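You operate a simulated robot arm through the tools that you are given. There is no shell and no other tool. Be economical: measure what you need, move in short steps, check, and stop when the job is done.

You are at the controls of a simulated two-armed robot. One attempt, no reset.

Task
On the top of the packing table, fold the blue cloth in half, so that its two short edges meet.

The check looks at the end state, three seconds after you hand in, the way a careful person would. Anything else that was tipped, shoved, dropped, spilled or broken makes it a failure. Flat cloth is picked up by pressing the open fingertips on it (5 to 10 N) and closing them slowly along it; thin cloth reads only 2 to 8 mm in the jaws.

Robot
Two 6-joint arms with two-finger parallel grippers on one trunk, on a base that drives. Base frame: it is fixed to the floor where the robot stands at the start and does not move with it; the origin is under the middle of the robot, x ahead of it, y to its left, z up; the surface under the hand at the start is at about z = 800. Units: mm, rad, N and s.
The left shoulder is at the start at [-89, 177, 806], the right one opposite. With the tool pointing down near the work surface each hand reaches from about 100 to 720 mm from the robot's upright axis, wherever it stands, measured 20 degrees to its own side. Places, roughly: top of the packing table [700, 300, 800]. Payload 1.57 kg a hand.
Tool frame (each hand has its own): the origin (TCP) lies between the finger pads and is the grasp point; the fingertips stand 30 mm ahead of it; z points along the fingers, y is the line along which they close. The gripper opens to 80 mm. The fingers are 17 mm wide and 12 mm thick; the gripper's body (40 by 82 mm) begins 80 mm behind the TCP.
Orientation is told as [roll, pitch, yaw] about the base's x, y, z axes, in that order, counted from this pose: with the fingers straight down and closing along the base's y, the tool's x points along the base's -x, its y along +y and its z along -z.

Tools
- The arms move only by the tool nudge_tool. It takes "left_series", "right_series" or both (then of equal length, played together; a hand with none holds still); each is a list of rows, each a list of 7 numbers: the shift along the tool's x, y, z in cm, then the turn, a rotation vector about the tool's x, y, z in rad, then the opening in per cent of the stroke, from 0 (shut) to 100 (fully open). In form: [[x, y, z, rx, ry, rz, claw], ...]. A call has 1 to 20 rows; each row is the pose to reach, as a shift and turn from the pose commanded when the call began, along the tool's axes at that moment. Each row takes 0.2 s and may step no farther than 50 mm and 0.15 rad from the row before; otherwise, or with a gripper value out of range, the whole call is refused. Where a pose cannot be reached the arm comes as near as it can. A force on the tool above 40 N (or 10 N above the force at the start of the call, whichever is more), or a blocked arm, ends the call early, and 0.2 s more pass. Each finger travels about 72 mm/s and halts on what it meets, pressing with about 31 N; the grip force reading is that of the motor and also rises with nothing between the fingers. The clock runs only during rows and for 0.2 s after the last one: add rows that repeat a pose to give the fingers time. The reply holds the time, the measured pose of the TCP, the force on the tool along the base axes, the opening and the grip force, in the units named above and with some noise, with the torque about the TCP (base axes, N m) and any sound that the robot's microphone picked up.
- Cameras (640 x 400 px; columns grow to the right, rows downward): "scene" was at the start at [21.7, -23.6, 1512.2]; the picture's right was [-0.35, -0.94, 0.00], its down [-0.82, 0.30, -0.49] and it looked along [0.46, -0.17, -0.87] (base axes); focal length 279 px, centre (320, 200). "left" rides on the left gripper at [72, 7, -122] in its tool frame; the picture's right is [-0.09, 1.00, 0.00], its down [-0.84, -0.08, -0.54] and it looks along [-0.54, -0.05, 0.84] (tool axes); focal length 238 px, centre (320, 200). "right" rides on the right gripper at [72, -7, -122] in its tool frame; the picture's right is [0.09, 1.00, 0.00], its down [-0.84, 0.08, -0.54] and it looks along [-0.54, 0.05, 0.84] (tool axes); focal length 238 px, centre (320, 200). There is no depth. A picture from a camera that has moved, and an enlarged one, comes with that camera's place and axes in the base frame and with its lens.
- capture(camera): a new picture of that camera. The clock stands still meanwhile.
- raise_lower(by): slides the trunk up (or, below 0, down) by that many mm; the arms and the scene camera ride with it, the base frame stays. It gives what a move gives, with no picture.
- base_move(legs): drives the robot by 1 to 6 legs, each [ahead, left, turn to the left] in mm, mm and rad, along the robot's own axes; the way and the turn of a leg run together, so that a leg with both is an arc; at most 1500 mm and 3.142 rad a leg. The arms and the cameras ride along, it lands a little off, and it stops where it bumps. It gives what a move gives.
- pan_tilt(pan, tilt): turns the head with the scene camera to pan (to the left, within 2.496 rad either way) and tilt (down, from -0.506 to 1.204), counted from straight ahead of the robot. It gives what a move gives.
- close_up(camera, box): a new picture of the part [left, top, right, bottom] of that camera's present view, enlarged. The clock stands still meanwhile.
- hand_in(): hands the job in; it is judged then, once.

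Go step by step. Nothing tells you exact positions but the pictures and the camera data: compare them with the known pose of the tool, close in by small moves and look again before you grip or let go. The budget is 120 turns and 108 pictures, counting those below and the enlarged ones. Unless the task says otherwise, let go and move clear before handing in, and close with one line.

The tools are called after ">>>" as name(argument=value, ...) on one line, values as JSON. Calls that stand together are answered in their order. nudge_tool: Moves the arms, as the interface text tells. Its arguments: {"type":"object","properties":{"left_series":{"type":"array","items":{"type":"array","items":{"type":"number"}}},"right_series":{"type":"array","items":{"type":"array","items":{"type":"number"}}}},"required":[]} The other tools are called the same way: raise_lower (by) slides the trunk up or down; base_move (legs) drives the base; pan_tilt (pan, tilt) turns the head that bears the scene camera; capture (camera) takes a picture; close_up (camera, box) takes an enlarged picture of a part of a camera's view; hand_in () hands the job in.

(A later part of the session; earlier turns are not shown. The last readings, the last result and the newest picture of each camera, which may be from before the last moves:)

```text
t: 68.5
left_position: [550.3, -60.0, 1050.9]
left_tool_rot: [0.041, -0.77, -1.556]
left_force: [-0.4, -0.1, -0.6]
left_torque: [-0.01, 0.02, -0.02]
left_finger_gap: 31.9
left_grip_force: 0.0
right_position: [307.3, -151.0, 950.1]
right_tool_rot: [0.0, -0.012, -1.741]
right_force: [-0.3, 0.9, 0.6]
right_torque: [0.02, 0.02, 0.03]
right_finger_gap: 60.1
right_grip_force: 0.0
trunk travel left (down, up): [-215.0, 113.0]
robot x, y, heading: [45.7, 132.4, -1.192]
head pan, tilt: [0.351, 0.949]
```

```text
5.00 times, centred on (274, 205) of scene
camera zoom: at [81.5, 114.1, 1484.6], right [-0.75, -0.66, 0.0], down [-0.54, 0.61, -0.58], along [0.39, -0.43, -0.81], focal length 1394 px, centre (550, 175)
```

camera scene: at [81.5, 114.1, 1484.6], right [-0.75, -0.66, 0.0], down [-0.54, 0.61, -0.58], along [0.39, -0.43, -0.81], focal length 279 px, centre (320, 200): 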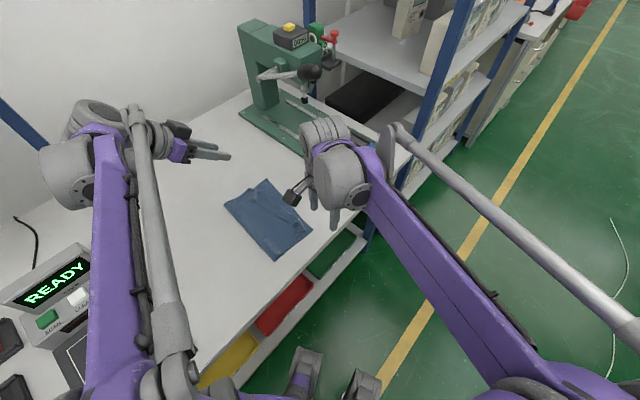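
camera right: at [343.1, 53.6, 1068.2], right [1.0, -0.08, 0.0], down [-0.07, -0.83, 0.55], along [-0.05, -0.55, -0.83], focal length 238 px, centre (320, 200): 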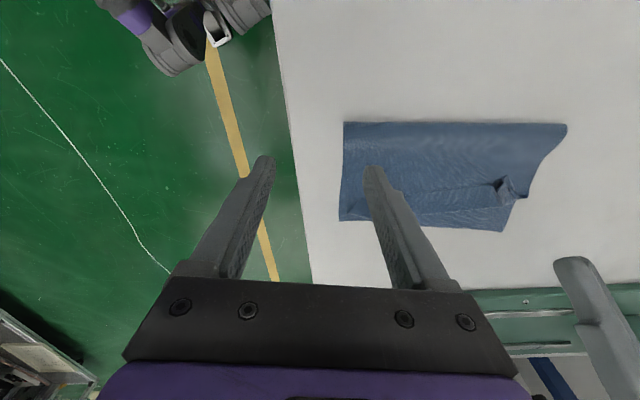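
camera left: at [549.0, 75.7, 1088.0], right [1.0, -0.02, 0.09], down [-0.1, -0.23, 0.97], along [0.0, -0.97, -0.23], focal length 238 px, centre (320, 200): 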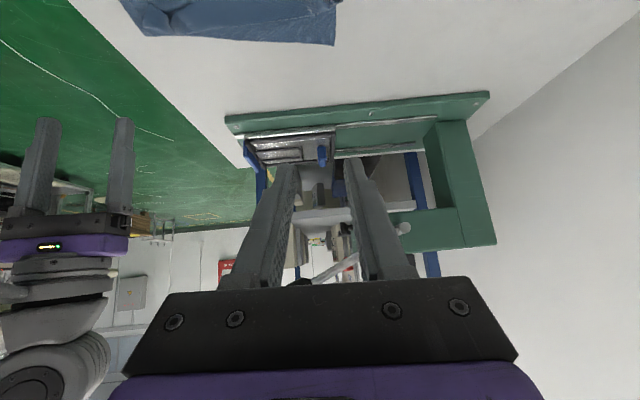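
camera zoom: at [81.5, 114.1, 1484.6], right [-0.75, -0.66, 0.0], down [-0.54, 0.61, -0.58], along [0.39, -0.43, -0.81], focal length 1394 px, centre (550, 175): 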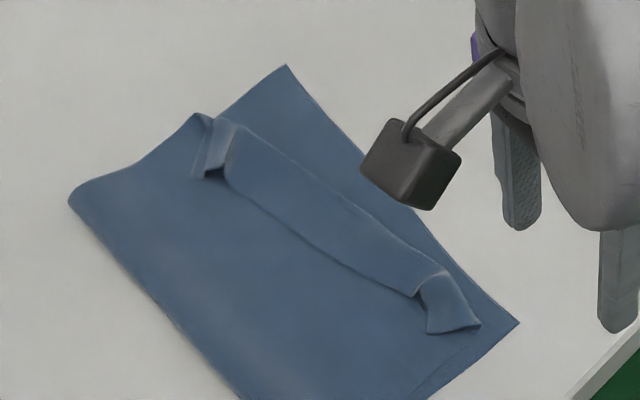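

The flap and its two raised ridges are clear: near about (405, −135) and far about (558, −118). I bring the right hand into the same forward-leaning pose above the near ridge.

>>> nudge_tool(right_series=[[1.5, 1.2, 0, 0, -0.1, -0.03, 60], [3, 2.4, 0, 0, -0.2, -0.06, 60], [4.5, 3.6, 0, 0, -0.3, -0.08, 60], [6, 4.8, 0.5, 0, -0.42, -0.11, 60], [8, 6, 1, 0, -0.54, -0.14, 50], [9.5, 7, 1.5, 0, -0.66, -0.16, 45], [10.6, 8, 2, 0, -0.76, -0.17, 45], [10.6, 8, 2, 0, -0.76, -0.17, 45]])

>>> capture(camera="scene")

```text
t: 70.3
left_position: [550.4, -60.3, 1050.7]
left_tool_rot: [0.04, -0.766, -1.553]
left_force: [-0.1, 0.2, 0.3]
left_torque: [-0.01, 0.0, -0.01]
left_finger_gap: 31.8
left_grip_force: 0.1
right_position: [404.1, -59.9, 929.6]
right_tool_rot: [-0.088, -0.769, -1.527]
right_force: [0.3, -0.3, 0.0]
right_torque: [0.0, -0.04, 0.0]
right_finger_gap: 36.2
right_grip_force: 0.1
trunk travel left (down, up): [-215.0, 113.0]
robot x, y, heading: [49.6, 130.3, -1.198]
head pan, tilt: [0.351, 0.949]
```

```text
46 pictures are left
camera scene: at [81.1, 113.8, 1484.6], right [-0.75, -0.66, 0.0], down [-0.54, 0.61, -0.58], along [0.39, -0.43, -0.81], focal length 279 px, centre (320, 200)
```

scene: 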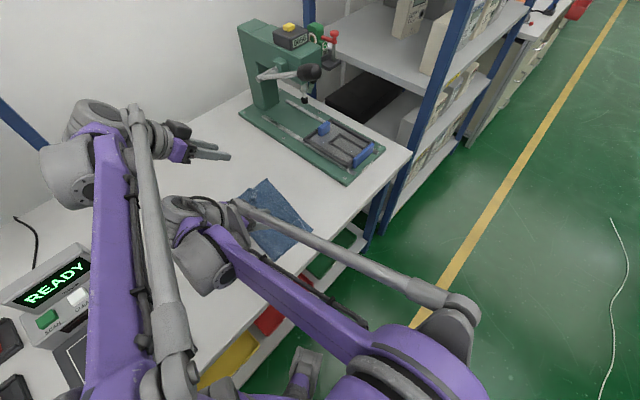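

The forearms are getting close to each other, so I use a gentler lean (about −0.5 rad) and bring both hands to hover above the ridges.

>>> nudge_tool(left_series=[[1.8, 0.2, 3, 0, 0.06, 0, 40], [3.6, 0.4, 6, 0, 0.12, 0, 40], [5.4, 0.6, 9, 0, 0.18, 0, 40], [7.2, 0.8, 12, 0, 0.24, 0, 40], [8.9, 1, 15, 0, 0.27, 0, 40], [8.9, 1, 15, 0, 0.27, 0, 40]], right_series=[[0, 0, 1.4, 0, 0.05, 0, 45], [0, 0, 2.8, 0, 0.1, 0, 45], [0, 0, 4.2, 0, 0.15, 0, 45], [0, 0, 5.6, 0, 0.2, 0, 45], [-0.1, 0, 7.0, 0, 0.22, 0, 45], [-0.1, 0, 7.0, 0, 0.22, 0, 45]])

>>> capture(camera="left")

>>> capture(camera="right")

>>> capture(camera="scene")

```text
t: 71.7
left_position: [564.9, -101.3, 881.5]
left_tool_rot: [0.033, -0.498, -1.542]
left_force: [-0.2, -0.3, 0.2]
left_torque: [-0.01, 0.01, -0.04]
left_finger_gap: 32.0
left_grip_force: 0.1
right_position: [398.4, -111.4, 878.5]
right_tool_rot: [-0.073, -0.546, -1.55]
right_force: [0.0, -0.4, 0.5]
right_torque: [-0.01, 0.02, 0.01]
right_finger_gap: 35.9
right_grip_force: 0.2
trunk travel left (down, up): [-215.0, 113.0]
robot x, y, heading: [48.0, 132.8, -1.2]
head pan, tilt: [0.351, 0.949]
```

```text
45 pictures are left
camera left: at [563.5, 19.8, 953.6], right [1.0, -0.04, 0.07], down [-0.08, -0.48, 0.87], along [0.0, -0.88, -0.48], focal length 238 px, centre (320, 200)
```

left: 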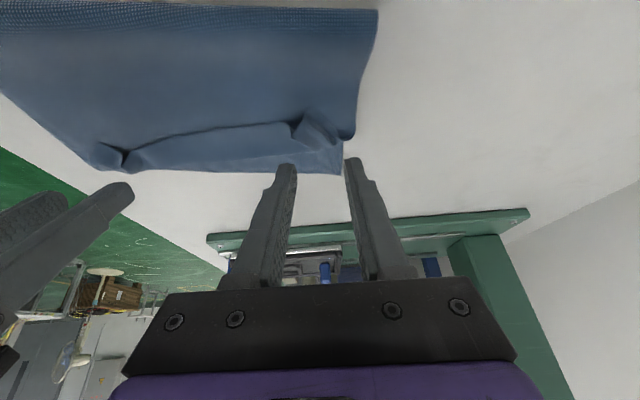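

```text
44 pictures are left
camera right: at [398.9, 15.6, 944.0], right [0.99, 0.06, -0.11], down [0.13, -0.43, 0.89], along [0.01, -0.9, -0.44], focal length 238 px, centre (320, 200)
```

right: 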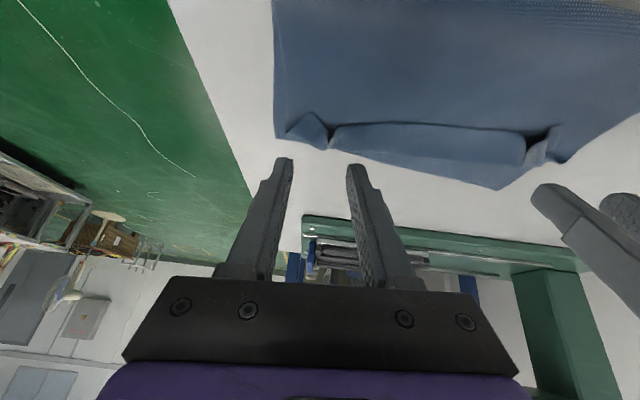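

```text
43 pictures are left
camera scene: at [81.0, 114.5, 1484.7], right [-0.75, -0.66, 0.0], down [-0.54, 0.61, -0.58], along [0.39, -0.44, -0.81], focal length 279 px, centre (320, 200)
```

scene: 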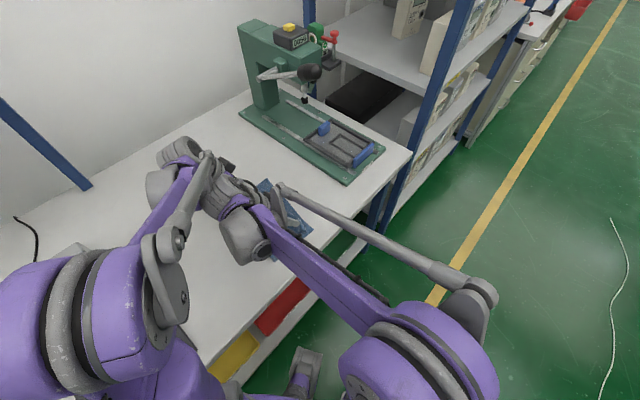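

The ridges are near (396, −130) and (560, −122). I lower both hands so that the fingers straddle them, stopping about 2 mm above the upper layer.

>>> nudge_tool(left_series=[[0.5, -0.2, 1.3, 0, 0, 0, 42], [0.9, -0.4, 2.5, 0, 0, 0, 42], [1.3, -0.5, 3.6, 0, 0, 0, 42], [1.6, -0.5, 4.3, 0, 0, 0, 42], [1.6, -0.5, 4.3, 0, 0, 0, 42]], right_series=[[0.6, -0.1, 1.2, 0, 0, 0, 45], [1.1, -0.2, 2.2, 0, 0, 0, 45], [1.6, -0.2, 3.1, 0, 0, 0, 45], [2.0, -0.2, 3.8, 0, 0, 0, 45], [2.0, -0.2, 3.8, 0, 0, 0, 45]])

>>> close_up(camera="left", box=[80, 60, 480, 310])

>>> close_up(camera="right", box=[160, 60, 560, 310])

```text
t: 72.9
left_position: [561.5, -106.7, 835.1]
left_tool_rot: [0.032, -0.498, -1.541]
left_force: [0.6, 0.3, 0.2]
left_torque: [0.03, 0.0, 0.02]
left_finger_gap: 33.7
left_grip_force: 0.0
right_position: [394.2, -114.1, 835.5]
right_tool_rot: [-0.076, -0.547, -1.55]
right_force: [-0.8, 0.2, -0.3]
right_torque: [0.0, -0.02, -0.02]
right_finger_gap: 36.1
right_grip_force: 0.2
trunk travel left (down, up): [-215.0, 113.0]
robot x, y, heading: [47.9, 132.3, -1.195]
head pan, tilt: [0.351, 0.949]
```

```text
1.60 times, centred on (280, 185) of left
camera zoom: at [560.2, 13.9, 907.6], right [1.0, -0.04, 0.07], down [-0.08, -0.48, 0.87], along [0.0, -0.88, -0.48], focal length 381 px, centre (384, 224)
```

zoom: 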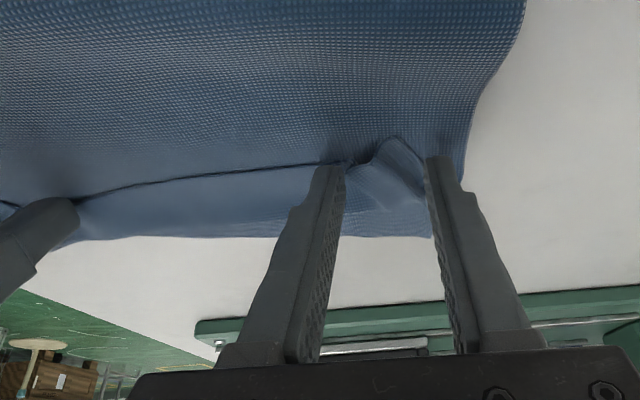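

```text
1.60 times, centred on (360, 185) of right
camera zoom: at [395.0, 12.6, 900.9], right [0.99, 0.06, -0.11], down [0.13, -0.43, 0.89], along [0.01, -0.9, -0.44], focal length 381 px, centre (256, 224)
```

zoom: 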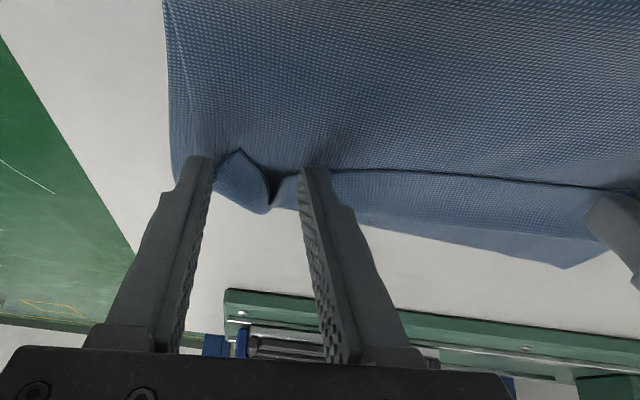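

The fingers straddle both ridges nicely. I lower 1 mm and close slowly.

>>> nudge_tool(left_series=[[0.03, 0, 0.1, 0, 0, 0, 42], [0.05, 0, 0.1, 0, 0, 0, 36], [0.05, 0, 0.1, 0, 0, 0, 30], [0.05, 0, 0.1, 0, 0, 0, 24], [0.05, 0, 0.1, 0, 0, 0, 18], [0.05, 0, 0.1, 0, 0, 0, 12], [0.05, 0, 0.1, 0, 0, 0, 6], [0.05, 0, 0.1, 0, 0, 0, 0], [0.05, 0, 0.1, 0, 0, 0, 0], [0.05, 0, 0.1, 0, 0, 0, 0]], right_series=[[0.03, 0, 0.1, 0, 0, 0, 45], [0.05, 0, 0.1, 0, 0, 0, 38], [0.05, 0, 0.1, 0, 0, 0, 32], [0.05, 0, 0.1, 0, 0, 0, 25], [0.05, 0, 0.1, 0, 0, 0, 18], [0.05, 0, 0.1, 0, 0, 0, 12], [0.05, 0, 0.1, 0, 0, 0, 6], [0.05, 0, 0.1, 0, 0, 0, 0], [0.05, 0, 0.1, 0, 0, 0, 0], [0.05, 0, 0.1, 0, 0, 0, 0]])

>>> close_up(camera="left", box=[80, 60, 480, 310])

>>> close_up(camera="right", box=[160, 60, 560, 310])

```text
t: 75.1
left_position: [562.7, -106.4, 834.5]
left_tool_rot: [0.033, -0.496, -1.54]
left_force: [-0.2, 0.3, -1.1]
left_torque: [-0.01, -0.01, 0.0]
left_finger_gap: 1.8
left_grip_force: 23.1
right_position: [395.8, -113.9, 835.0]
right_tool_rot: [-0.073, -0.548, -1.549]
right_force: [0.0, 0.2, 0.7]
right_torque: [0.0, 0.01, 0.0]
right_finger_gap: 0.1
right_grip_force: 22.0
trunk travel left (down, up): [-215.0, 113.0]
robot x, y, heading: [45.6, 131.6, -1.196]
head pan, tilt: [0.351, 0.949]
```

```text
1.60 times, centred on (280, 185) of left
camera zoom: at [560.4, 14.1, 907.1], right [1.0, -0.04, 0.07], down [-0.08, -0.48, 0.87], along [0.0, -0.88, -0.48], focal length 381 px, centre (384, 224)
```

zoom: 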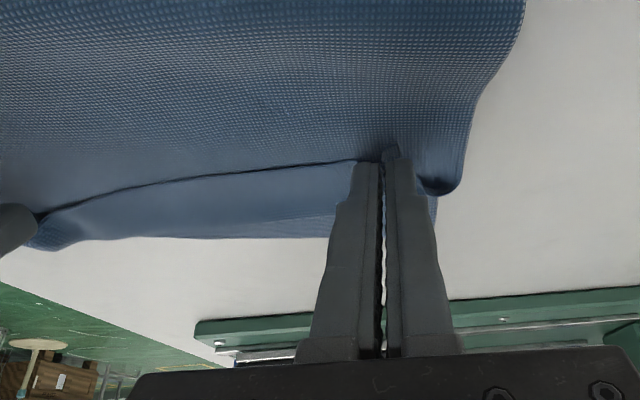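

```text
1.60 times, centred on (360, 185) of right
camera zoom: at [395.1, 12.5, 900.5], right [0.99, 0.06, -0.11], down [0.13, -0.43, 0.89], along [0.01, -0.9, -0.44], focal length 381 px, centre (256, 224)
```

zoom: 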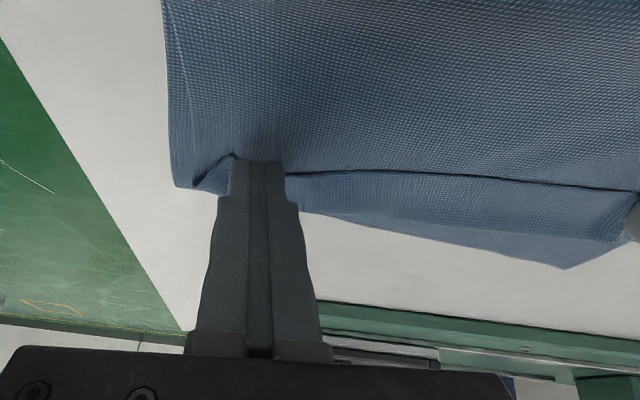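

The left hand grips the flap (1.8 mm), but the right closed on nothing. I reopen the right, lower it about 2 mm and close again.

>>> nudge_tool(right_series=[[0, 0, -0.3, 0, 0, 0, 20], [0, 0, -0.3, 0, 0, 0, 45], [0, 0, -0.3, 0, 0, 0, 45], [0.05, 0, 0.05, 0, 0, 0, 45], [0.08, 0, 0.15, 0, 0, 0, 45], [0.1, 0, 0.2, 0, 0, 0, 45], [0.1, 0, 0.2, 0, 0, 0, 45]])

>>> close_up(camera="right", box=[160, 60, 560, 310])

```text
t: 76.7
left_position: [562.5, -106.7, 834.7]
left_tool_rot: [0.033, -0.497, -1.542]
left_force: [-0.1, 1.6, -0.5]
left_torque: [0.01, 0.0, 0.01]
left_finger_gap: 1.7
left_grip_force: 23.3
right_position: [394.8, -114.4, 832.6]
right_tool_rot: [-0.077, -0.548, -1.548]
right_force: [-0.1, 1.1, 1.3]
right_torque: [-0.02, 0.0, 0.03]
right_finger_gap: 35.8
right_grip_force: 0.0
trunk travel left (down, up): [-215.0, 113.0]
robot x, y, heading: [48.0, 132.7, -1.193]
head pan, tilt: [0.351, 0.949]
```

```text
1.60 times, centred on (360, 185) of right
camera zoom: at [394.3, 12.1, 898.3], right [0.99, 0.06, -0.11], down [0.13, -0.43, 0.89], along [0.01, -0.9, -0.44], focal length 381 px, centre (256, 224)
```

zoom: 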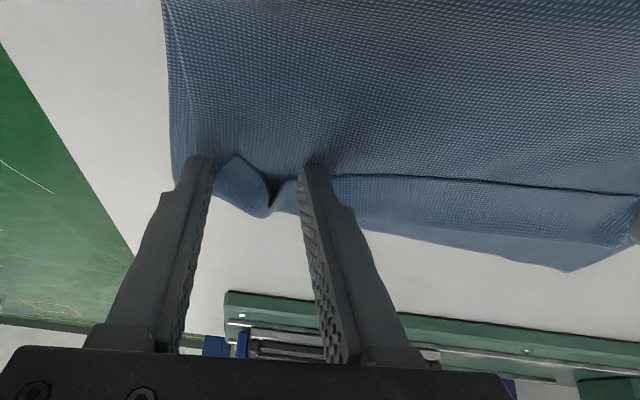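

>>> nudge_tool(right_series=[[-0.4, 0, 0.25, 0, 0, 0, 45], [-0.7, 0, 0.47, 0, 0, 0, 45], [-0.65, 0, 0.5, 0, 0, 0, 45], [-0.65, 0, 0.5, 0, 0, 0, 38], [-0.65, 0, 0.5, 0, 0, 0, 32], [-0.65, 0, 0.5, 0, 0, 0, 26], [-0.65, 0, 0.5, 0, 0, 0, 20], [-0.65, 0, 0.5, 0, 0, 0, 14], [-0.65, 0, 0.5, 0, 0, 0, 8], [-0.65, 0, 0.5, 0, 0, 0, 0], [-0.65, 0, 0.5, 0, 0, 0, 0], [-0.65, 0, 0.5, 0, 0, 0, 0]])

>>> close_up(camera="right", box=[160, 60, 560, 310])

```text
t: 79.3
left_position: [562.5, -107.3, 834.8]
left_tool_rot: [0.033, -0.497, -1.543]
left_force: [0.2, 0.9, 0.3]
left_torque: [-0.03, 0.05, -0.03]
left_finger_gap: 1.5
left_grip_force: 23.3
right_position: [394.6, -123.2, 832.1]
right_tool_rot: [-0.075, -0.548, -1.55]
right_force: [0.3, 0.3, 0.2]
right_torque: [0.0, 0.01, -0.01]
right_finger_gap: 1.5
right_grip_force: 23.0
trunk travel left (down, up): [-215.0, 113.0]
robot x, y, heading: [43.7, 131.6, -1.191]
head pan, tilt: [0.351, 0.949]
```

```text
1.60 times, centred on (360, 185) of right
camera zoom: at [394.5, 4.3, 897.7], right [0.99, 0.06, -0.11], down [0.13, -0.43, 0.89], along [0.01, -0.9, -0.44], focal length 381 px, centre (256, 224)
```

zoom: 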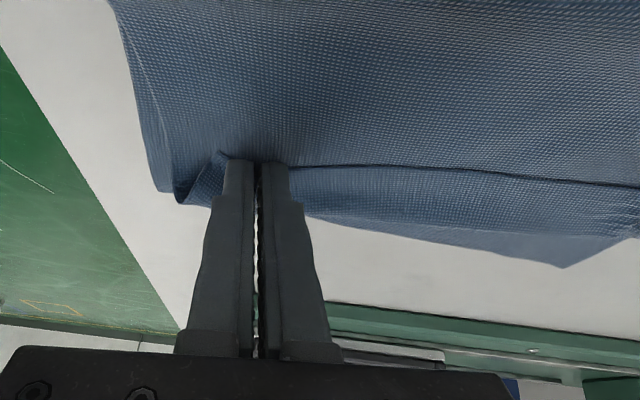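

Both hands hold the flap now. I lift 4 cm and look.

>>> nudge_tool(left_series=[[-0.5, 0, -0.9, 0, 0, 0, 0], [-1, 0, -1.8, 0, 0, 0, 0], [-1.5, 0, -2.6, 0, 0, 0, 0], [-1.9, 0, -3.5, 0, 0, 0, 0]], right_series=[[-0.5, 0, -0.9, 0, 0, 0, 0], [-1, 0, -1.8, 0, 0, 0, 0], [-1.5, 0, -2.6, 0, 0, 0, 0], [-2.1, 0, -3.4, 0, 0, 0, 0]])

>>> capture(camera="left")

>>> capture(camera="right")

```text
t: 80.3
left_position: [562.0, -105.5, 873.9]
left_tool_rot: [0.032, -0.497, -1.542]
left_force: [-0.1, 0.1, -1.0]
left_torque: [-0.01, 0.02, -0.04]
left_finger_gap: 1.9
left_grip_force: 23.6
right_position: [396.7, -122.2, 872.1]
right_tool_rot: [-0.076, -0.549, -1.549]
right_force: [0.2, -0.2, 0.8]
right_torque: [0.0, -0.04, -0.01]
right_finger_gap: 1.7
right_grip_force: 23.1
trunk travel left (down, up): [-215.0, 113.0]
robot x, y, heading: [47.1, 135.3, -1.193]
head pan, tilt: [0.351, 0.949]
```

```text
36 pictures are left
camera left: at [560.5, 14.8, 946.2], right [1.0, -0.04, 0.07], down [-0.08, -0.48, 0.87], along [0.0, -0.88, -0.48], focal length 238 px, centre (320, 200)
```

left: 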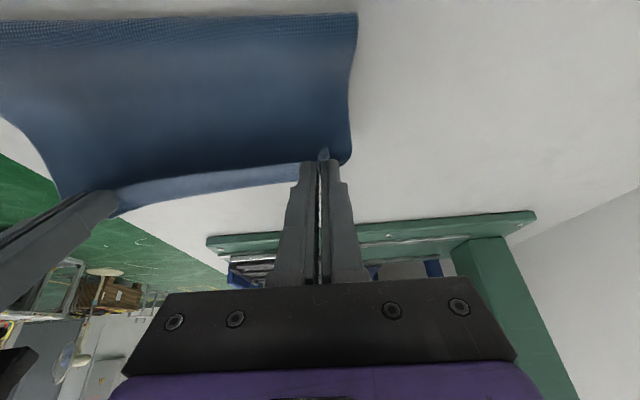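

```text
35 pictures are left
camera right: at [397.3, 4.7, 937.4], right [0.99, 0.06, -0.11], down [0.13, -0.43, 0.89], along [0.01, -0.9, -0.44], focal length 238 px, centre (320, 200)
```

right: 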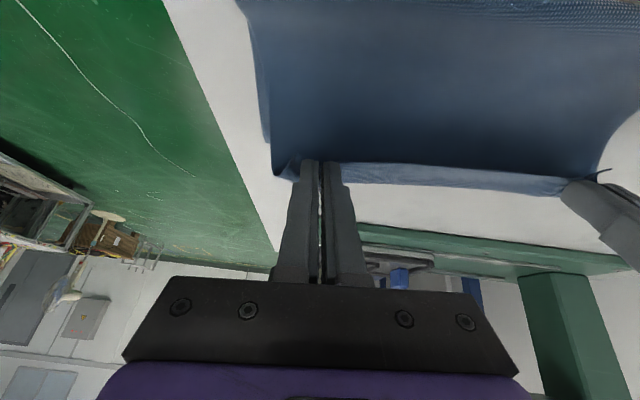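

Both hold close to the flap's edge this time. Now I roll both hands over by about 1.25 rad, keeping the gripped points in place, so the edge turns upward.

>>> nudge_tool(left_series=[[-0.3, 0, 0.0, 0, 0.12, 0, 0], [-0.6, 0, 0.1, 0, 0.24, 0, 0], [-0.9, 0, 0.1, 0, 0.36, 0, 0], [-1.2, 0, 0.2, 0, 0.48, 0, 0], [-1.5, 0, 0.3, 0, 0.6, 0, 0], [-1.8, 0, 0.4, 0, 0.73, 0, 0], [-2.1, 0, 0.6, 0, 0.86, 0, 0], [-2.3, 0, 0.8, 0, 0.99, 0, 0], [-2.6, 0, 1.0, 0, 1.11, 0, 0], [-2.8, 0, 1.3, 0, 1.22, 0, 0], [-2.8, 0, 1.3, 0, 1.22, 0, 0]], right_series=[[-0.3, 0, 0.0, 0, 0.12, 0, 0], [-0.6, 0, 0.1, 0, 0.24, 0, 0], [-0.9, 0, 0.1, 0, 0.37, 0, 0], [-1.2, 0, 0.2, 0, 0.5, 0, 0], [-1.5, 0, 0.3, 0, 0.63, 0, 0], [-1.8, 0, 0.4, 0, 0.76, 0, 0], [-2.1, 0, 0.6, 0, 0.89, 0, 0], [-2.4, 0, 0.8, 0, 1.02, 0, 0], [-2.7, 0, 1.1, 0, 1.15, 0, 0], [-3.0, 0, 1.4, 0, 1.27, 0, 0], [-3.0, 0, 1.4, 0, 1.27, 0, 0]])

>>> capture(camera="left")

>>> capture(camera="right")

```text
t: 82.7
left_position: [562.1, -137.6, 875.4]
left_tool_rot: [0.039, 0.723, -1.5]
left_force: [0.5, -0.2, 0.7]
left_torque: [0.03, 0.01, -0.01]
left_finger_gap: 1.7
left_grip_force: 23.5
right_position: [395.6, -153.8, 875.9]
right_tool_rot: [-0.083, 0.721, -1.646]
right_force: [0.3, 0.6, 0.5]
right_torque: [0.0, 0.01, -0.01]
right_finger_gap: 1.4
right_grip_force: 23.1
trunk travel left (down, up): [-215.0, 113.0]
robot x, y, heading: [44.5, 128.7, -1.196]
head pan, tilt: [0.351, 0.949]
```

```text
34 pictures are left
camera left: at [564.5, -164.9, 1014.8], right [1.0, -0.02, -0.03], down [-0.03, -0.99, -0.15], along [-0.03, 0.15, -0.99], focal length 238 px, centre (320, 200)
```

left: 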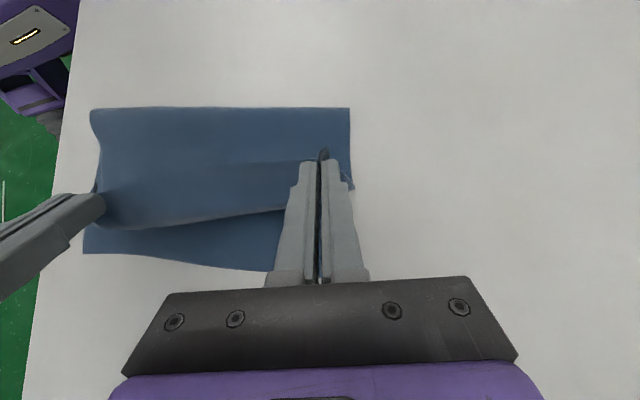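

```text
33 pictures are left
camera right: at [398.1, -179.8, 1013.6], right [1.0, 0.05, 0.0], down [0.05, -0.99, -0.15], along [-0.01, 0.15, -0.99], focal length 238 px, centre (320, 200)
```

right: 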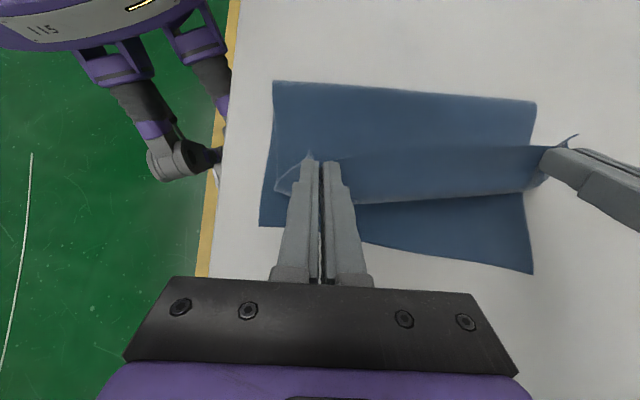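

The edge now points up. I shift the right hand back a little, carry both hands toward −y with the base so the layer pulls straight, and then check before lowering onto the lower edge line (near y ≈ −165, far y ≈ −195).

>>> nudge_tool(right_series=[[0.7, 0, 0.6, 0, 0, 0, 0], [1.35, 0, 1.2, 0, 0, 0, 0], [1.35, 0, 1.2, 0, 0, 0, 0]])

>>> base_move(legs=[[40, -15.5, 0]])

>>> nudge_tool(left_series=[[-0.6, 0, -0.5, 0, 0, 0, 0], [-1.2, 0, -1.0, 0, 0, 0, 0], [-1.8, 0, -1.5, 0, 0, 0, 0], [-1.8, 0, -1.5, 0, 0, 0, 0]])

>>> capture(camera="left")

>>> capture(camera="right")

```text
t: 83.5
left_position: [561.0, -137.4, 875.8]
left_tool_rot: [0.038, 0.722, -1.503]
left_force: [0.4, 0.7, 0.3]
left_torque: [0.02, 0.03, 0.01]
left_finger_gap: 1.6
left_grip_force: 23.4
right_position: [397.4, -137.1, 875.4]
right_tool_rot: [-0.087, 0.719, -1.646]
right_force: [0.0, 0.4, -0.8]
right_torque: [0.02, -0.01, 0.0]
right_finger_gap: 1.4
right_grip_force: 23.5
trunk travel left (down, up): [-215.0, 113.0]
robot x, y, heading: [48.8, 128.7, -1.193]
head pan, tilt: [0.351, 0.949]
```

```text
t: 84.4
left_position: [562.4, -181.5, 875.8]
left_tool_rot: [0.039, 0.722, -1.501]
left_force: [0.3, -0.5, -0.3]
left_torque: [0.05, 0.01, -0.03]
left_finger_gap: 1.7
left_grip_force: 23.2
right_position: [398.3, -179.6, 875.2]
right_tool_rot: [-0.086, 0.723, -1.645]
right_force: [-0.1, -0.6, -0.7]
right_torque: [0.03, 0.0, 0.01]
right_finger_gap: 1.4
right_grip_force: 23.3
trunk travel left (down, up): [-215.0, 113.0]
robot x, y, heading: [46.1, 89.1, -1.193]
head pan, tilt: [0.351, 0.949]
```

```text
t: 85.4
left_position: [561.9, -203.0, 875.6]
left_tool_rot: [0.039, 0.724, -1.501]
left_force: [0.0, 0.1, -0.3]
left_torque: [0.03, -0.01, 0.01]
left_finger_gap: 1.8
left_grip_force: 23.6
right_position: [398.2, -179.9, 875.0]
right_tool_rot: [-0.085, 0.72, -1.646]
right_force: [0.3, -0.2, -0.1]
right_torque: [-0.03, -0.02, 0.02]
right_finger_gap: 1.6
right_grip_force: 23.4
trunk travel left (down, up): [-215.0, 113.0]
robot x, y, heading: [49.5, 89.7, -1.197]
head pan, tilt: [0.351, 0.949]
```

```text
32 pictures are left
camera left: at [565.0, -231.3, 1013.3], right [1.0, -0.02, -0.03], down [-0.03, -0.99, -0.15], along [-0.03, 0.15, -0.99], focal length 238 px, centre (320, 200)
```

left: 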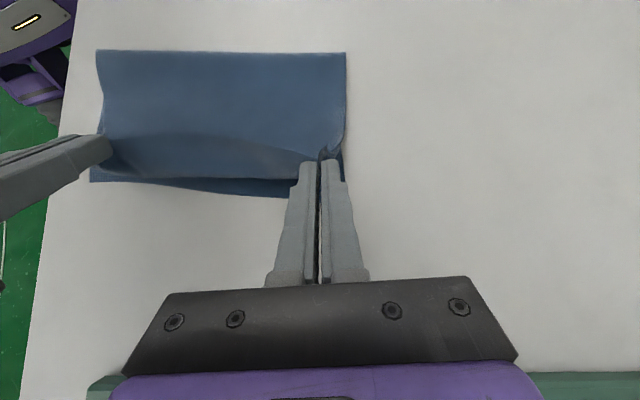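

```text
31 pictures are left
camera right: at [400.0, -204.5, 1013.2], right [1.0, 0.05, 0.0], down [0.05, -0.99, -0.15], along [-0.01, 0.15, -0.99], focal length 238 px, centre (320, 200)
```

right: 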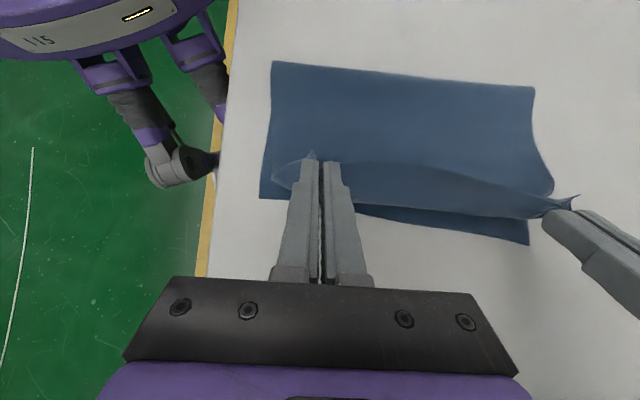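

The layer is now almost straight, with only a narrow curl left at the held edge. I lower both hands to just above the lower layer, going a bit further toward −y.

>>> nudge_tool(left_series=[[-0.6, 0, 0.5, 0, 0, 0, 0], [-1.2, 0, 1.0, 0, 0, 0, 0], [-1.8, 0, 1.5, 0, 0, 0, 0], [-2.4, 0, 2.0, 0, 0, 0, 0], [-2.95, 0, 2.45, 0, 0, 0, 0], [-2.95, 0, 2.45, 0, 0, 0, 0]], right_series=[[-0.6, 0, 0.4, 0, 0, 0, 0], [-1.25, 0, 0.9, 0, 0, 0, 0], [-1.9, 0, 1.3, 0, 0, 0, 0], [-2.5, 0, 1.8, 0, 0, 0, 0], [-3.1, 0, 2.2, 0, 0, 0, 0], [-3.1, 0, 2.2, 0, 0, 0, 0]])

>>> close_up(camera="left", box=[60, 20, 460, 270])

>>> close_up(camera="right", box=[220, 30, 620, 280])

```text
t: 86.8
left_position: [564.2, -210.8, 837.6]
left_tool_rot: [0.038, 0.722, -1.501]
left_force: [-0.5, 0.2, -0.5]
left_torque: [-0.02, -0.02, -0.02]
left_finger_gap: 1.7
left_grip_force: 23.3
right_position: [396.4, -187.5, 839.5]
right_tool_rot: [-0.086, 0.719, -1.647]
right_force: [0.6, 0.4, 0.1]
right_torque: [0.01, 0.0, -0.02]
right_finger_gap: 1.8
right_grip_force: 23.4
trunk travel left (down, up): [-215.0, 113.0]
robot x, y, heading: [46.5, 90.1, -1.199]
head pan, tilt: [0.351, 0.949]
```

```text
1.60 times, centred on (260, 145) of left
camera zoom: at [567.6, -238.0, 976.4], right [1.0, -0.02, -0.03], down [-0.03, -0.99, -0.15], along [-0.03, 0.15, -0.99], focal length 381 px, centre (416, 288)
```

zoom: 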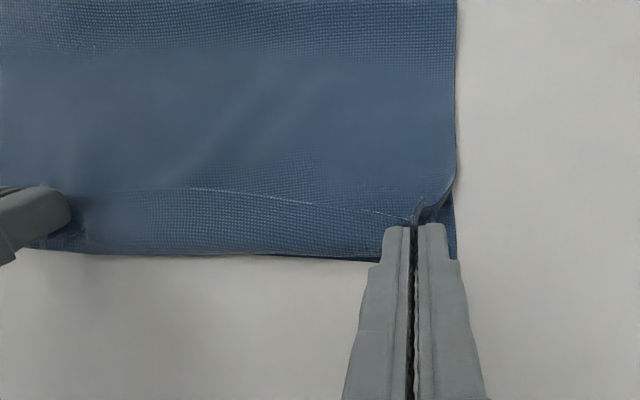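

```text
1.60 times, centred on (420, 155) of right
camera zoom: at [397.3, -213.3, 976.9], right [1.0, 0.05, 0.0], down [0.05, -0.99, -0.15], along [-0.01, 0.15, -0.99], focal length 381 px, centre (160, 272)
```

zoom: 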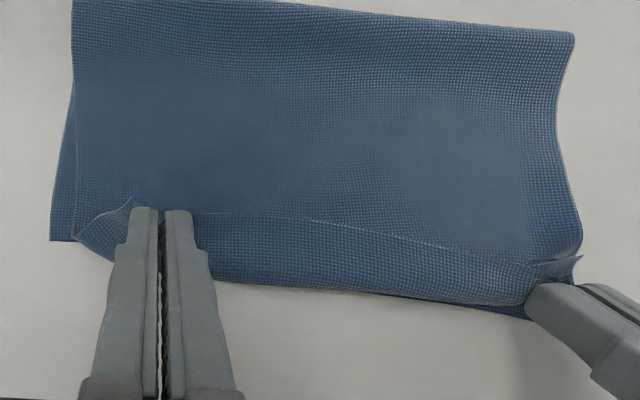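

The edge can't be turned past vertical in this direction, and pulling made the fold roll. Folding toward the robot gives the wrists far more useful range, so I'll lay this edge back out flat and then fold the right edge over to the left. First I raise the hands and carry the edge back.

>>> nudge_tool(left_series=[[1.8, 0, -0.8, 0, -0.12, 0, 0], [3.6, 0, -1.5, 0, -0.24, 0, 0], [5.4, 0, -2.1, 0, -0.36, 0, 0], [7.2, 0, -2.5, 0, -0.48, 0, 0], [9, 0, -2.8, 0, -0.6, 0, 0], [10.6, 0, -2.9, 0, -0.72, 0, 0], [10.6, 0, -2.9, 0, -0.72, 0, 0]], right_series=[[1.8, 0, -0.8, 0, -0.12, 0, 0], [3.5, 0, -1.5, 0, -0.24, 0, 0], [5.2, 0, -2.1, 0, -0.36, 0, 0], [7, 0, -2.6, 0, -0.48, 0, 0], [8.7, 0, -2.9, 0, -0.6, 0, 0], [10.3, 0, -3.0, 0, -0.72, 0, 0], [10.3, 0, -3.0, 0, -0.72, 0, 0]])

>>> base_move(legs=[[-214, 83, 0]])

```text
t: 88.4
left_position: [560.2, -151.3, 927.8]
left_tool_rot: [0.029, 0.001, -1.527]
left_force: [0.0, -0.9, 0.2]
left_torque: [0.01, 0.0, 0.02]
left_finger_gap: 1.8
left_grip_force: 23.4
right_position: [403.7, -132.3, 928.4]
right_tool_rot: [-0.064, 0.0, -1.59]
right_force: [0.3, 0.8, 0.5]
right_torque: [0.02, 0.01, 0.02]
right_finger_gap: 2.0
right_grip_force: 24.0
trunk travel left (down, up): [-215.0, 113.0]
robot x, y, heading: [45.2, 90.5, -1.196]
head pan, tilt: [0.351, 0.949]
```

```text
t: 90.2
left_position: [559.0, 78.8, 929.0]
left_tool_rot: [0.029, 0.002, -1.53]
left_force: [-0.3, 0.2, 0.6]
left_torque: [-0.02, 0.01, -0.01]
left_finger_gap: 1.5
left_grip_force: 24.0
right_position: [401.5, 97.8, 929.1]
right_tool_rot: [-0.065, 0.003, -1.592]
right_force: [0.2, 0.4, 0.0]
right_torque: [0.0, -0.01, 0.01]
right_finger_gap: 1.7
right_grip_force: 23.4
trunk travel left (down, up): [-215.0, 113.0]
robot x, y, heading: [47.3, 321.7, -1.197]
head pan, tilt: [0.351, 0.949]
```

The cloth is opened out again. I lower the edge while moving a little farther toward +y to lay it flat.

>>> nudge_tool(left_series=[[0.5, 0, 1.5, 0, 0, 0, 0], [1.1, 0, 3, 0, 0, 0, 0], [1.7, 0, 4.5, 0, 0, 0, 0], [2.3, 0, 6, 0, 0, 0, 0], [2.9, 0, 7.5, 0, 0, 0, 0], [3.3, 0, 8.8, 0, 0, 0, 0], [3.3, 0, 8.8, 0, 0, 0, 0], [3.3, 0, 8.8, 0, 0, 0, 25], [3.3, 0, 8.8, 0, 0, 0, 40], [3.3, 0, 7, 0, 0, 0, 40], [3.3, 0, 4, 0, 0, 0, 40], [3.3, 0, 0, 0, 0, 0, 40]], right_series=[[0.6, 0, 1.5, 0, 0, 0, 0], [1.2, 0, 3, 0, 0, 0, 0], [1.8, 0, 4.5, 0, 0, 0, 0], [2.4, 0, 6, 0, 0, 0, 0], [3.0, 0, 7.5, 0, 0, 0, 0], [3.6, 0, 8.8, 0, 0, 0, 0], [3.6, 0, 8.8, 0, 0, 0, 0], [3.6, 0, 8.8, 0, 0, 0, 25], [3.6, 0, 8.8, 0, 0, 0, 40], [3.6, 0, 7, 0, 0, 0, 40], [3.6, 0, 4, 0, 0, 0, 40], [3.6, 0, 0, 0, 0, 0, 40]])

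>>> capture(camera="left")

>>> capture(camera="scene")

```text
t: 92.8
left_position: [559.5, 112.3, 930.3]
left_tool_rot: [0.03, 0.002, -1.526]
left_force: [-0.5, -0.9, 0.6]
left_torque: [0.04, 0.0, -0.01]
left_finger_gap: 32.0
left_grip_force: 0.0
right_position: [399.9, 128.8, 931.6]
right_tool_rot: [-0.065, 0.0, -1.6]
right_force: [-0.1, 0.3, 0.4]
right_torque: [-0.01, 0.0, -0.02]
right_finger_gap: 32.1
right_grip_force: 0.1
trunk travel left (down, up): [-215.0, 113.0]
robot x, y, heading: [48.5, 320.3, -1.2]
head pan, tilt: [0.351, 0.949]
```

```text
28 pictures are left
camera left: at [558.4, 183.5, 1052.0], right [1.0, -0.05, 0.03], down [-0.05, -0.84, 0.54], along [0.0, -0.54, -0.84], focal length 238 px, centre (320, 200)
```

left: 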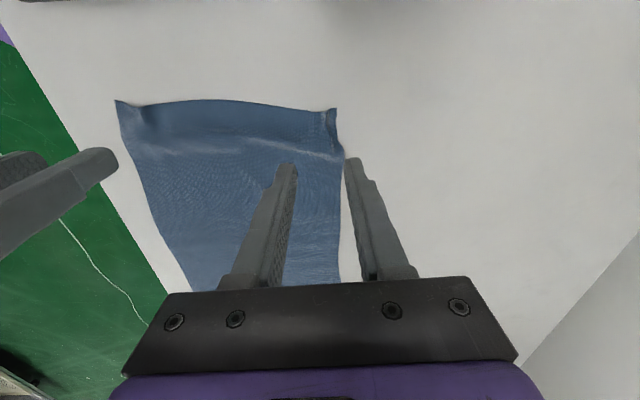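

```text
27 pictures are left
camera scene: at [81.4, 301.7, 1484.7], right [-0.75, -0.66, 0.0], down [-0.54, 0.61, -0.58], along [0.39, -0.44, -0.81], focal length 279 px, centre (320, 200)
```

scene: 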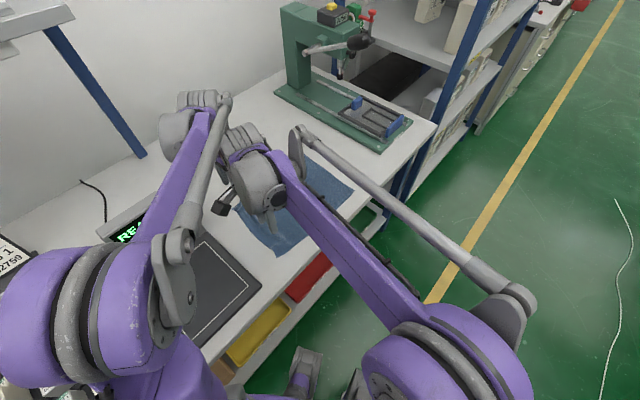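

The cloth lies open again, with its left edge from about (366, 150) to (580, 131). I drive back toward −y to work on the right edge and tilt the hands for the pickup.

>>> base_move(legs=[[214, -83, 0]])

>>> nudge_tool(left_series=[[-1.5, 0, 0, 0, 0.12, 0, 40], [-3, 0, 0, 0, 0.24, 0, 40], [-4.5, 0, 0, 0, 0.36, 0, 40], [-6, 0, 0, 0, 0.48, 0, 40], [-7.5, 0, 0, 0, 0.6, 0, 40], [-9, 0, 0, 0, 0.7, 0, 40], [-9, 0, 0, 0, 0.7, 0, 40]], right_series=[[-1.5, 0, 0, 0, 0.12, 0, 40], [-3, 0, 0, 0, 0.24, 0, 40], [-4.5, 0, 0, 0, 0.36, 0, 40], [-6, 0, 0, 0, 0.48, 0, 40], [-7.5, 0, 0, 0, 0.6, 0, 40], [-9, 0, 0, 0, 0.7, 0, 40], [-9, 0, 0, 0, 0.7, 0, 40]])

>>> capture(camera="left")

>>> capture(camera="right")

```text
t: 94.5
left_position: [559.0, -111.6, 930.1]
left_tool_rot: [0.03, 0.003, -1.524]
left_force: [-0.2, 0.0, -0.3]
left_torque: [0.03, 0.03, -0.01]
left_finger_gap: 31.8
left_grip_force: 0.0
right_position: [401.5, -96.0, 930.6]
right_tool_rot: [-0.065, 0.002, -1.6]
right_force: [-0.2, 0.2, 0.2]
right_torque: [0.03, 0.01, 0.01]
right_finger_gap: 32.0
right_grip_force: 0.1
trunk travel left (down, up): [-215.0, 113.0]
robot x, y, heading: [51.0, 94.0, -1.197]
head pan, tilt: [0.351, 0.949]
```

```text
t: 96.3
left_position: [566.4, -141.7, 954.4]
left_tool_rot: [0.053, 0.683, -1.436]
left_force: [-0.2, -0.1, -0.4]
left_torque: [0.02, -0.01, -0.01]
left_finger_gap: 32.0
left_grip_force: 0.1
right_position: [394.6, -147.6, 939.3]
right_tool_rot: [-0.071, 0.681, -1.625]
right_force: [0.2, -0.4, 0.7]
right_torque: [-0.04, -0.02, -0.04]
right_finger_gap: 32.0
right_grip_force: 0.0
trunk travel left (down, up): [-215.0, 113.0]
robot x, y, heading: [44.9, 107.8, -1.175]
head pan, tilt: [0.351, 0.949]
stopped in row 7 (left hand): the arm was blocked; the commanded pose is now the measured one
```

```text
26 pictures are left
camera left: at [568.5, -163.5, 1094.9], right [1.0, 0.03, -0.02], down [0.03, -0.99, -0.11], along [-0.02, 0.11, -0.99], focal length 238 px, centre (320, 200)
```

left: 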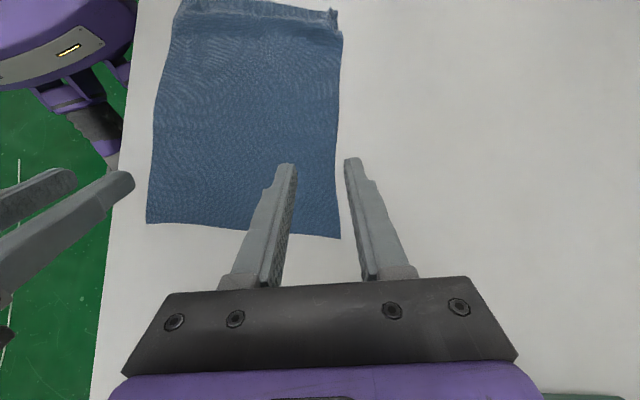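

```text
25 pictures are left
camera right: at [395.2, -167.6, 1078.0], right [1.0, 0.06, 0.0], down [0.06, -0.99, -0.11], along [0.0, 0.11, -0.99], focal length 238 px, centre (320, 200)
```

right: 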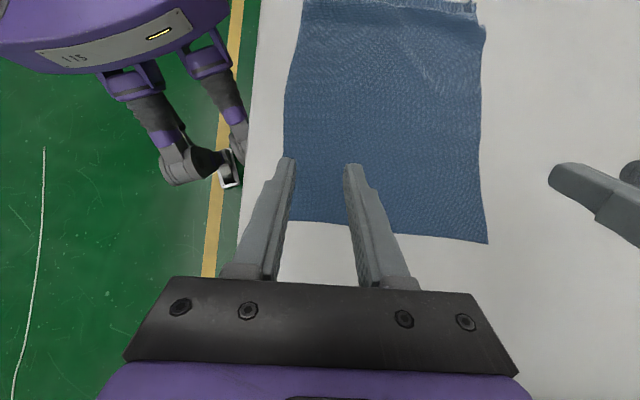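

The left arm was blocked by something and the base shifted slightly. I check the scene.

>>> capture(camera="scene")

```text
24 pictures are left
camera scene: at [66.5, 119.5, 1485.8], right [-0.74, -0.68, 0.01], down [-0.55, 0.59, -0.6], along [0.4, -0.44, -0.8], focal length 279 px, centre (320, 200)
```

scene: 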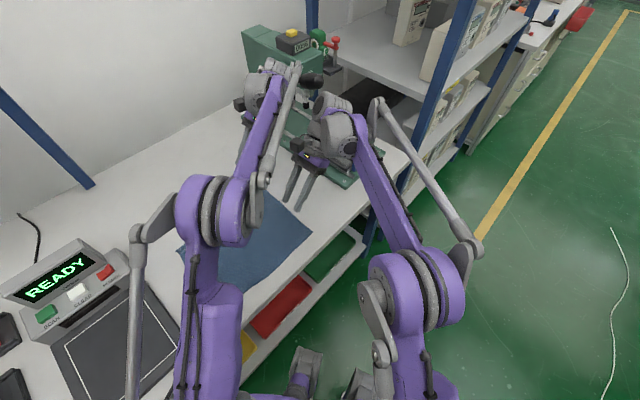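

The left wrist reached the lever of the green press. I back the left hand off right away toward +y and reduce its tilt, then check that the press is undisturbed.

>>> nudge_tool(left_series=[[1.5, 0, 1.0, 0, 0, 0, 40], [3, 0, 2.0, 0, -0.1, 0, 40], [4.5, 0, 3.0, 0, -0.2, 0, 40], [5, 0, 3.5, 0, -0.3, 0, 40]])

>>> close_up(camera="scene", box=[180, 0, 420, 150])

```text
t: 97.3
left_position: [564.4, -112.8, 941.9]
left_tool_rot: [0.035, 0.404, -1.483]
left_force: [0.7, 0.2, -0.6]
left_torque: [0.05, -0.04, 0.0]
left_finger_gap: 32.1
left_grip_force: 0.1
right_position: [400.5, -171.2, 928.4]
right_tool_rot: [-0.084, 0.701, -1.642]
right_force: [0.8, 0.8, 0.4]
right_torque: [-0.03, -0.02, -0.01]
right_finger_gap: 32.1
right_grip_force: 0.1
trunk travel left (down, up): [-215.0, 113.0]
robot x, y, heading: [44.0, 106.8, -1.189]
head pan, tilt: [0.351, 0.949]
```

```text
2.67 times, centred on (300, 75) of scene
camera zoom: at [82.0, 87.0, 1484.5], right [-0.74, -0.67, 0.0], down [-0.55, 0.6, -0.58], along [0.39, -0.43, -0.81], focal length 743 px, centre (373, 533)
```

zoom: 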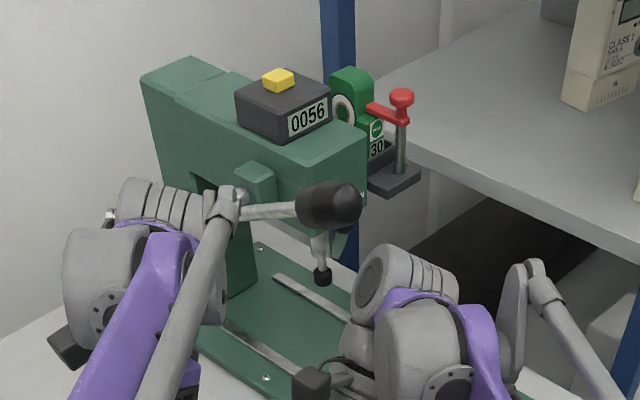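

The press looks untouched (lever and counter unchanged). From now on I keep the tilted left wrist low, below the lever, as I did before. I bring both hands to just above the right edge.

>>> nudge_tool(left_series=[[-1.0, -0.4, 2.2, 0, 0, 0, 40], [-1.9, -0.9, 4.4, 0, 0, 0, 40], [-2.8, -1.4, 6.6, 0, 0, 0, 40], [-4.4, -1.4, 6.1, 0, 0.08, 0, 40], [-6, -1.4, 5.7, 0, 0.16, 0, 40], [-7.6, -1.4, 5.2, 0, 0.24, 0, 40], [-9.1, -1.4, 4.8, 0, 0.296, 0, 40], [-9.1, -1.4, 4.8, 0, 0.296, 0, 40]], right_series=[[-0.6, 0, 0.7, 0, 0, 0, 40], [-1.2, 0, 1.4, 0, 0, 0, 40], [-1.8, 0, 2.1, 0, 0, 0, 40], [-2.4, 0, 2.8, 0, 0, 0, 40], [-3, 0, 3.5, 0, 0, 0, 40], [-3.5, 0, 4.2, 0, 0, 0, 40], [-4.1, 0, 5.2, 0, 0, 0, 40], [-4.1, 0, 5.2, 0, 0, 0, 40]])

>>> capture(camera="left")

>>> capture(camera="right")

```text
t: 99.1
left_position: [558.9, -179.0, 862.0]
left_tool_rot: [0.041, 0.701, -1.47]
left_force: [0.0, 0.1, 0.4]
left_torque: [0.01, -0.01, 0.0]
left_finger_gap: 32.1
left_grip_force: 0.0
right_position: [397.9, -167.4, 863.6]
right_tool_rot: [-0.086, 0.699, -1.644]
right_force: [-0.5, 0.1, 0.3]
right_torque: [0.01, -0.02, 0.0]
right_finger_gap: 32.1
right_grip_force: 0.1
trunk travel left (down, up): [-215.0, 113.0]
robot x, y, heading: [47.7, 104.3, -1.19]
head pan, tilt: [0.351, 0.949]
```

```text
22 pictures are left
camera left: at [561.1, -202.2, 1000.7], right [1.0, 0.01, -0.03], down [0.0, -0.99, -0.13], along [-0.03, 0.13, -0.99], focal length 238 px, centre (320, 200)
```

left: 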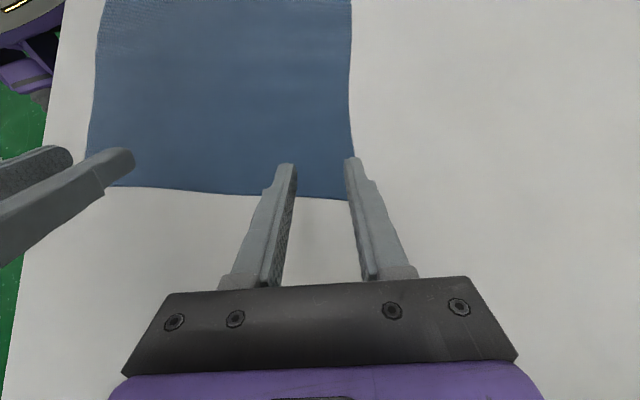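

```text
21 pictures are left
camera right: at [399.4, -190.3, 1001.4], right [1.0, 0.05, -0.01], down [0.05, -0.99, -0.13], along [-0.01, 0.13, -0.99], focal length 238 px, centre (320, 200)
```

right: 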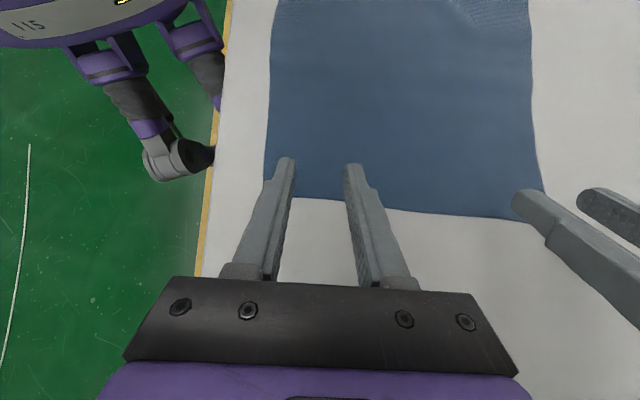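

The edge is at y ≈ −172 (far) and −162 (near), as expected. I go down close to contact.

>>> nudge_tool(left_series=[[-0.4, -0.4, 0.6, 0, 0, 0, 36], [-0.8, -0.8, 1.2, 0, 0, 0, 36], [-1.2, -1.1, 1.8, 0, 0, 0, 36], [-1.6, -1.1, 2.3, 0, 0, 0, 36], [-1.7, -1.1, 2.48, 0, 0, 0, 36], [-1.7, -1.1, 2.48, 0, 0, 0, 36]], right_series=[[-0.4, 0, 0.6, 0, 0, 0, 36], [-0.8, 0, 1.2, 0, 0, 0, 36], [-1.2, 0, 1.8, 0, 0, 0, 36], [-1.7, 0, 2.3, 0, 0, 0, 36], [-1.88, 0, 2.47, 0, 0, 0, 36], [-1.88, 0, 2.47, 0, 0, 0, 36]])

>>> nudge_tool(left_series=[[-0.05, 0, 0.06, 0, 0, 0, 36], [-0.1, 0, 0.11, 0, 0, 0, 36], [-0.1, 0, 0.11, 0, 0, 0, 36]], right_series=[[-0.05, 0, 0.06, 0, 0, 0, 36], [-0.1, 0, 0.11, 0, 0, 0, 36], [-0.1, 0, 0.11, 0, 0, 0, 36]])

```text
t: 100.5
left_position: [548.0, -177.1, 830.6]
left_tool_rot: [0.041, 0.701, -1.468]
left_force: [-0.5, 0.0, -0.3]
left_torque: [-0.01, -0.02, 0.02]
left_finger_gap: 28.7
left_grip_force: 0.1
right_position: [395.3, -166.5, 832.2]
right_tool_rot: [-0.085, 0.702, -1.642]
right_force: [1.2, -0.6, -0.2]
right_torque: [0.01, 0.01, -0.01]
right_finger_gap: 28.9
right_grip_force: 0.1
trunk travel left (down, up): [-215.0, 113.0]
robot x, y, heading: [47.1, 107.6, -1.185]
head pan, tilt: [0.351, 0.949]
```

```text
t: 101.3
left_position: [548.1, -176.6, 831.5]
left_tool_rot: [0.042, 0.702, -1.468]
left_force: [-0.4, -0.7, 2.7]
left_torque: [0.0, 0.08, -0.01]
left_finger_gap: 29.0
left_grip_force: 0.1
right_position: [395.7, -167.2, 830.6]
right_tool_rot: [-0.085, 0.701, -1.642]
right_force: [-0.3, 0.0, 0.1]
right_torque: [-0.01, 0.0, -0.02]
right_finger_gap: 29.0
right_grip_force: 0.0
trunk travel left (down, up): [-215.0, 113.0]
robot x, y, heading: [48.6, 104.2, -1.188]
head pan, tilt: [0.351, 0.949]
```

>>> nudge_tool(left_series=[[-0.02, 0, 0.02, 0, 0, 0, 36], [-0.02, 0, 0.02, 0, 0, 0, 36]], right_series=[[-0.04, 0, 0.05, 0, 0, 0, 36], [-0.06, 0, 0.08, 0, 0, 0, 36]])

```text
t: 101.9
left_position: [547.2, -175.9, 830.5]
left_tool_rot: [0.045, 0.7, -1.468]
left_force: [-0.1, 0.8, 1.3]
left_torque: [-0.02, 0.02, -0.01]
left_finger_gap: 28.8
left_grip_force: 0.0
right_position: [396.9, -165.4, 831.0]
right_tool_rot: [-0.083, 0.701, -1.639]
right_force: [1.7, -3.3, 13.2]
right_torque: [0.11, -0.26, -0.04]
right_finger_gap: 29.1
right_grip_force: 0.3
trunk travel left (down, up): [-215.0, 113.0]
robot x, y, heading: [49.1, 105.5, -1.183]
head pan, tilt: [0.351, 0.949]
```

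The right hand touches with only one finger because it's slightly rolled. I correct the roll of both hands and press again.

>>> nudge_tool(left_series=[[0, 0, 0, 0.045, 0, 0, 36], [-0.02, 0, 0.03, 0.045, 0, 0, 36], [-0.02, 0, 0.03, 0.045, 0, 0, 36]], right_series=[[0.05, 0, -0.06, -0.05, 0, 0, 36], [0, 0, 0, -0.083, 0, 0, 36], [0, 0, 0, -0.083, 0, 0, 36]])

```text
t: 102.7
left_position: [548.7, -175.5, 829.8]
left_tool_rot: [-0.001, 0.702, -1.468]
left_force: [0.1, -0.6, 0.6]
left_torque: [0.03, -0.01, -0.05]
left_finger_gap: 28.7
left_grip_force: 0.1
right_position: [394.5, -166.6, 828.7]
right_tool_rot: [-0.002, 0.7, -1.643]
right_force: [-0.8, 1.5, 6.5]
right_torque: [0.1, 0.0, 0.01]
right_finger_gap: 27.8
right_grip_force: 0.2
trunk travel left (down, up): [-215.0, 113.0]
robot x, y, heading: [47.9, 107.4, -1.183]
head pan, tilt: [0.351, 0.949]
```

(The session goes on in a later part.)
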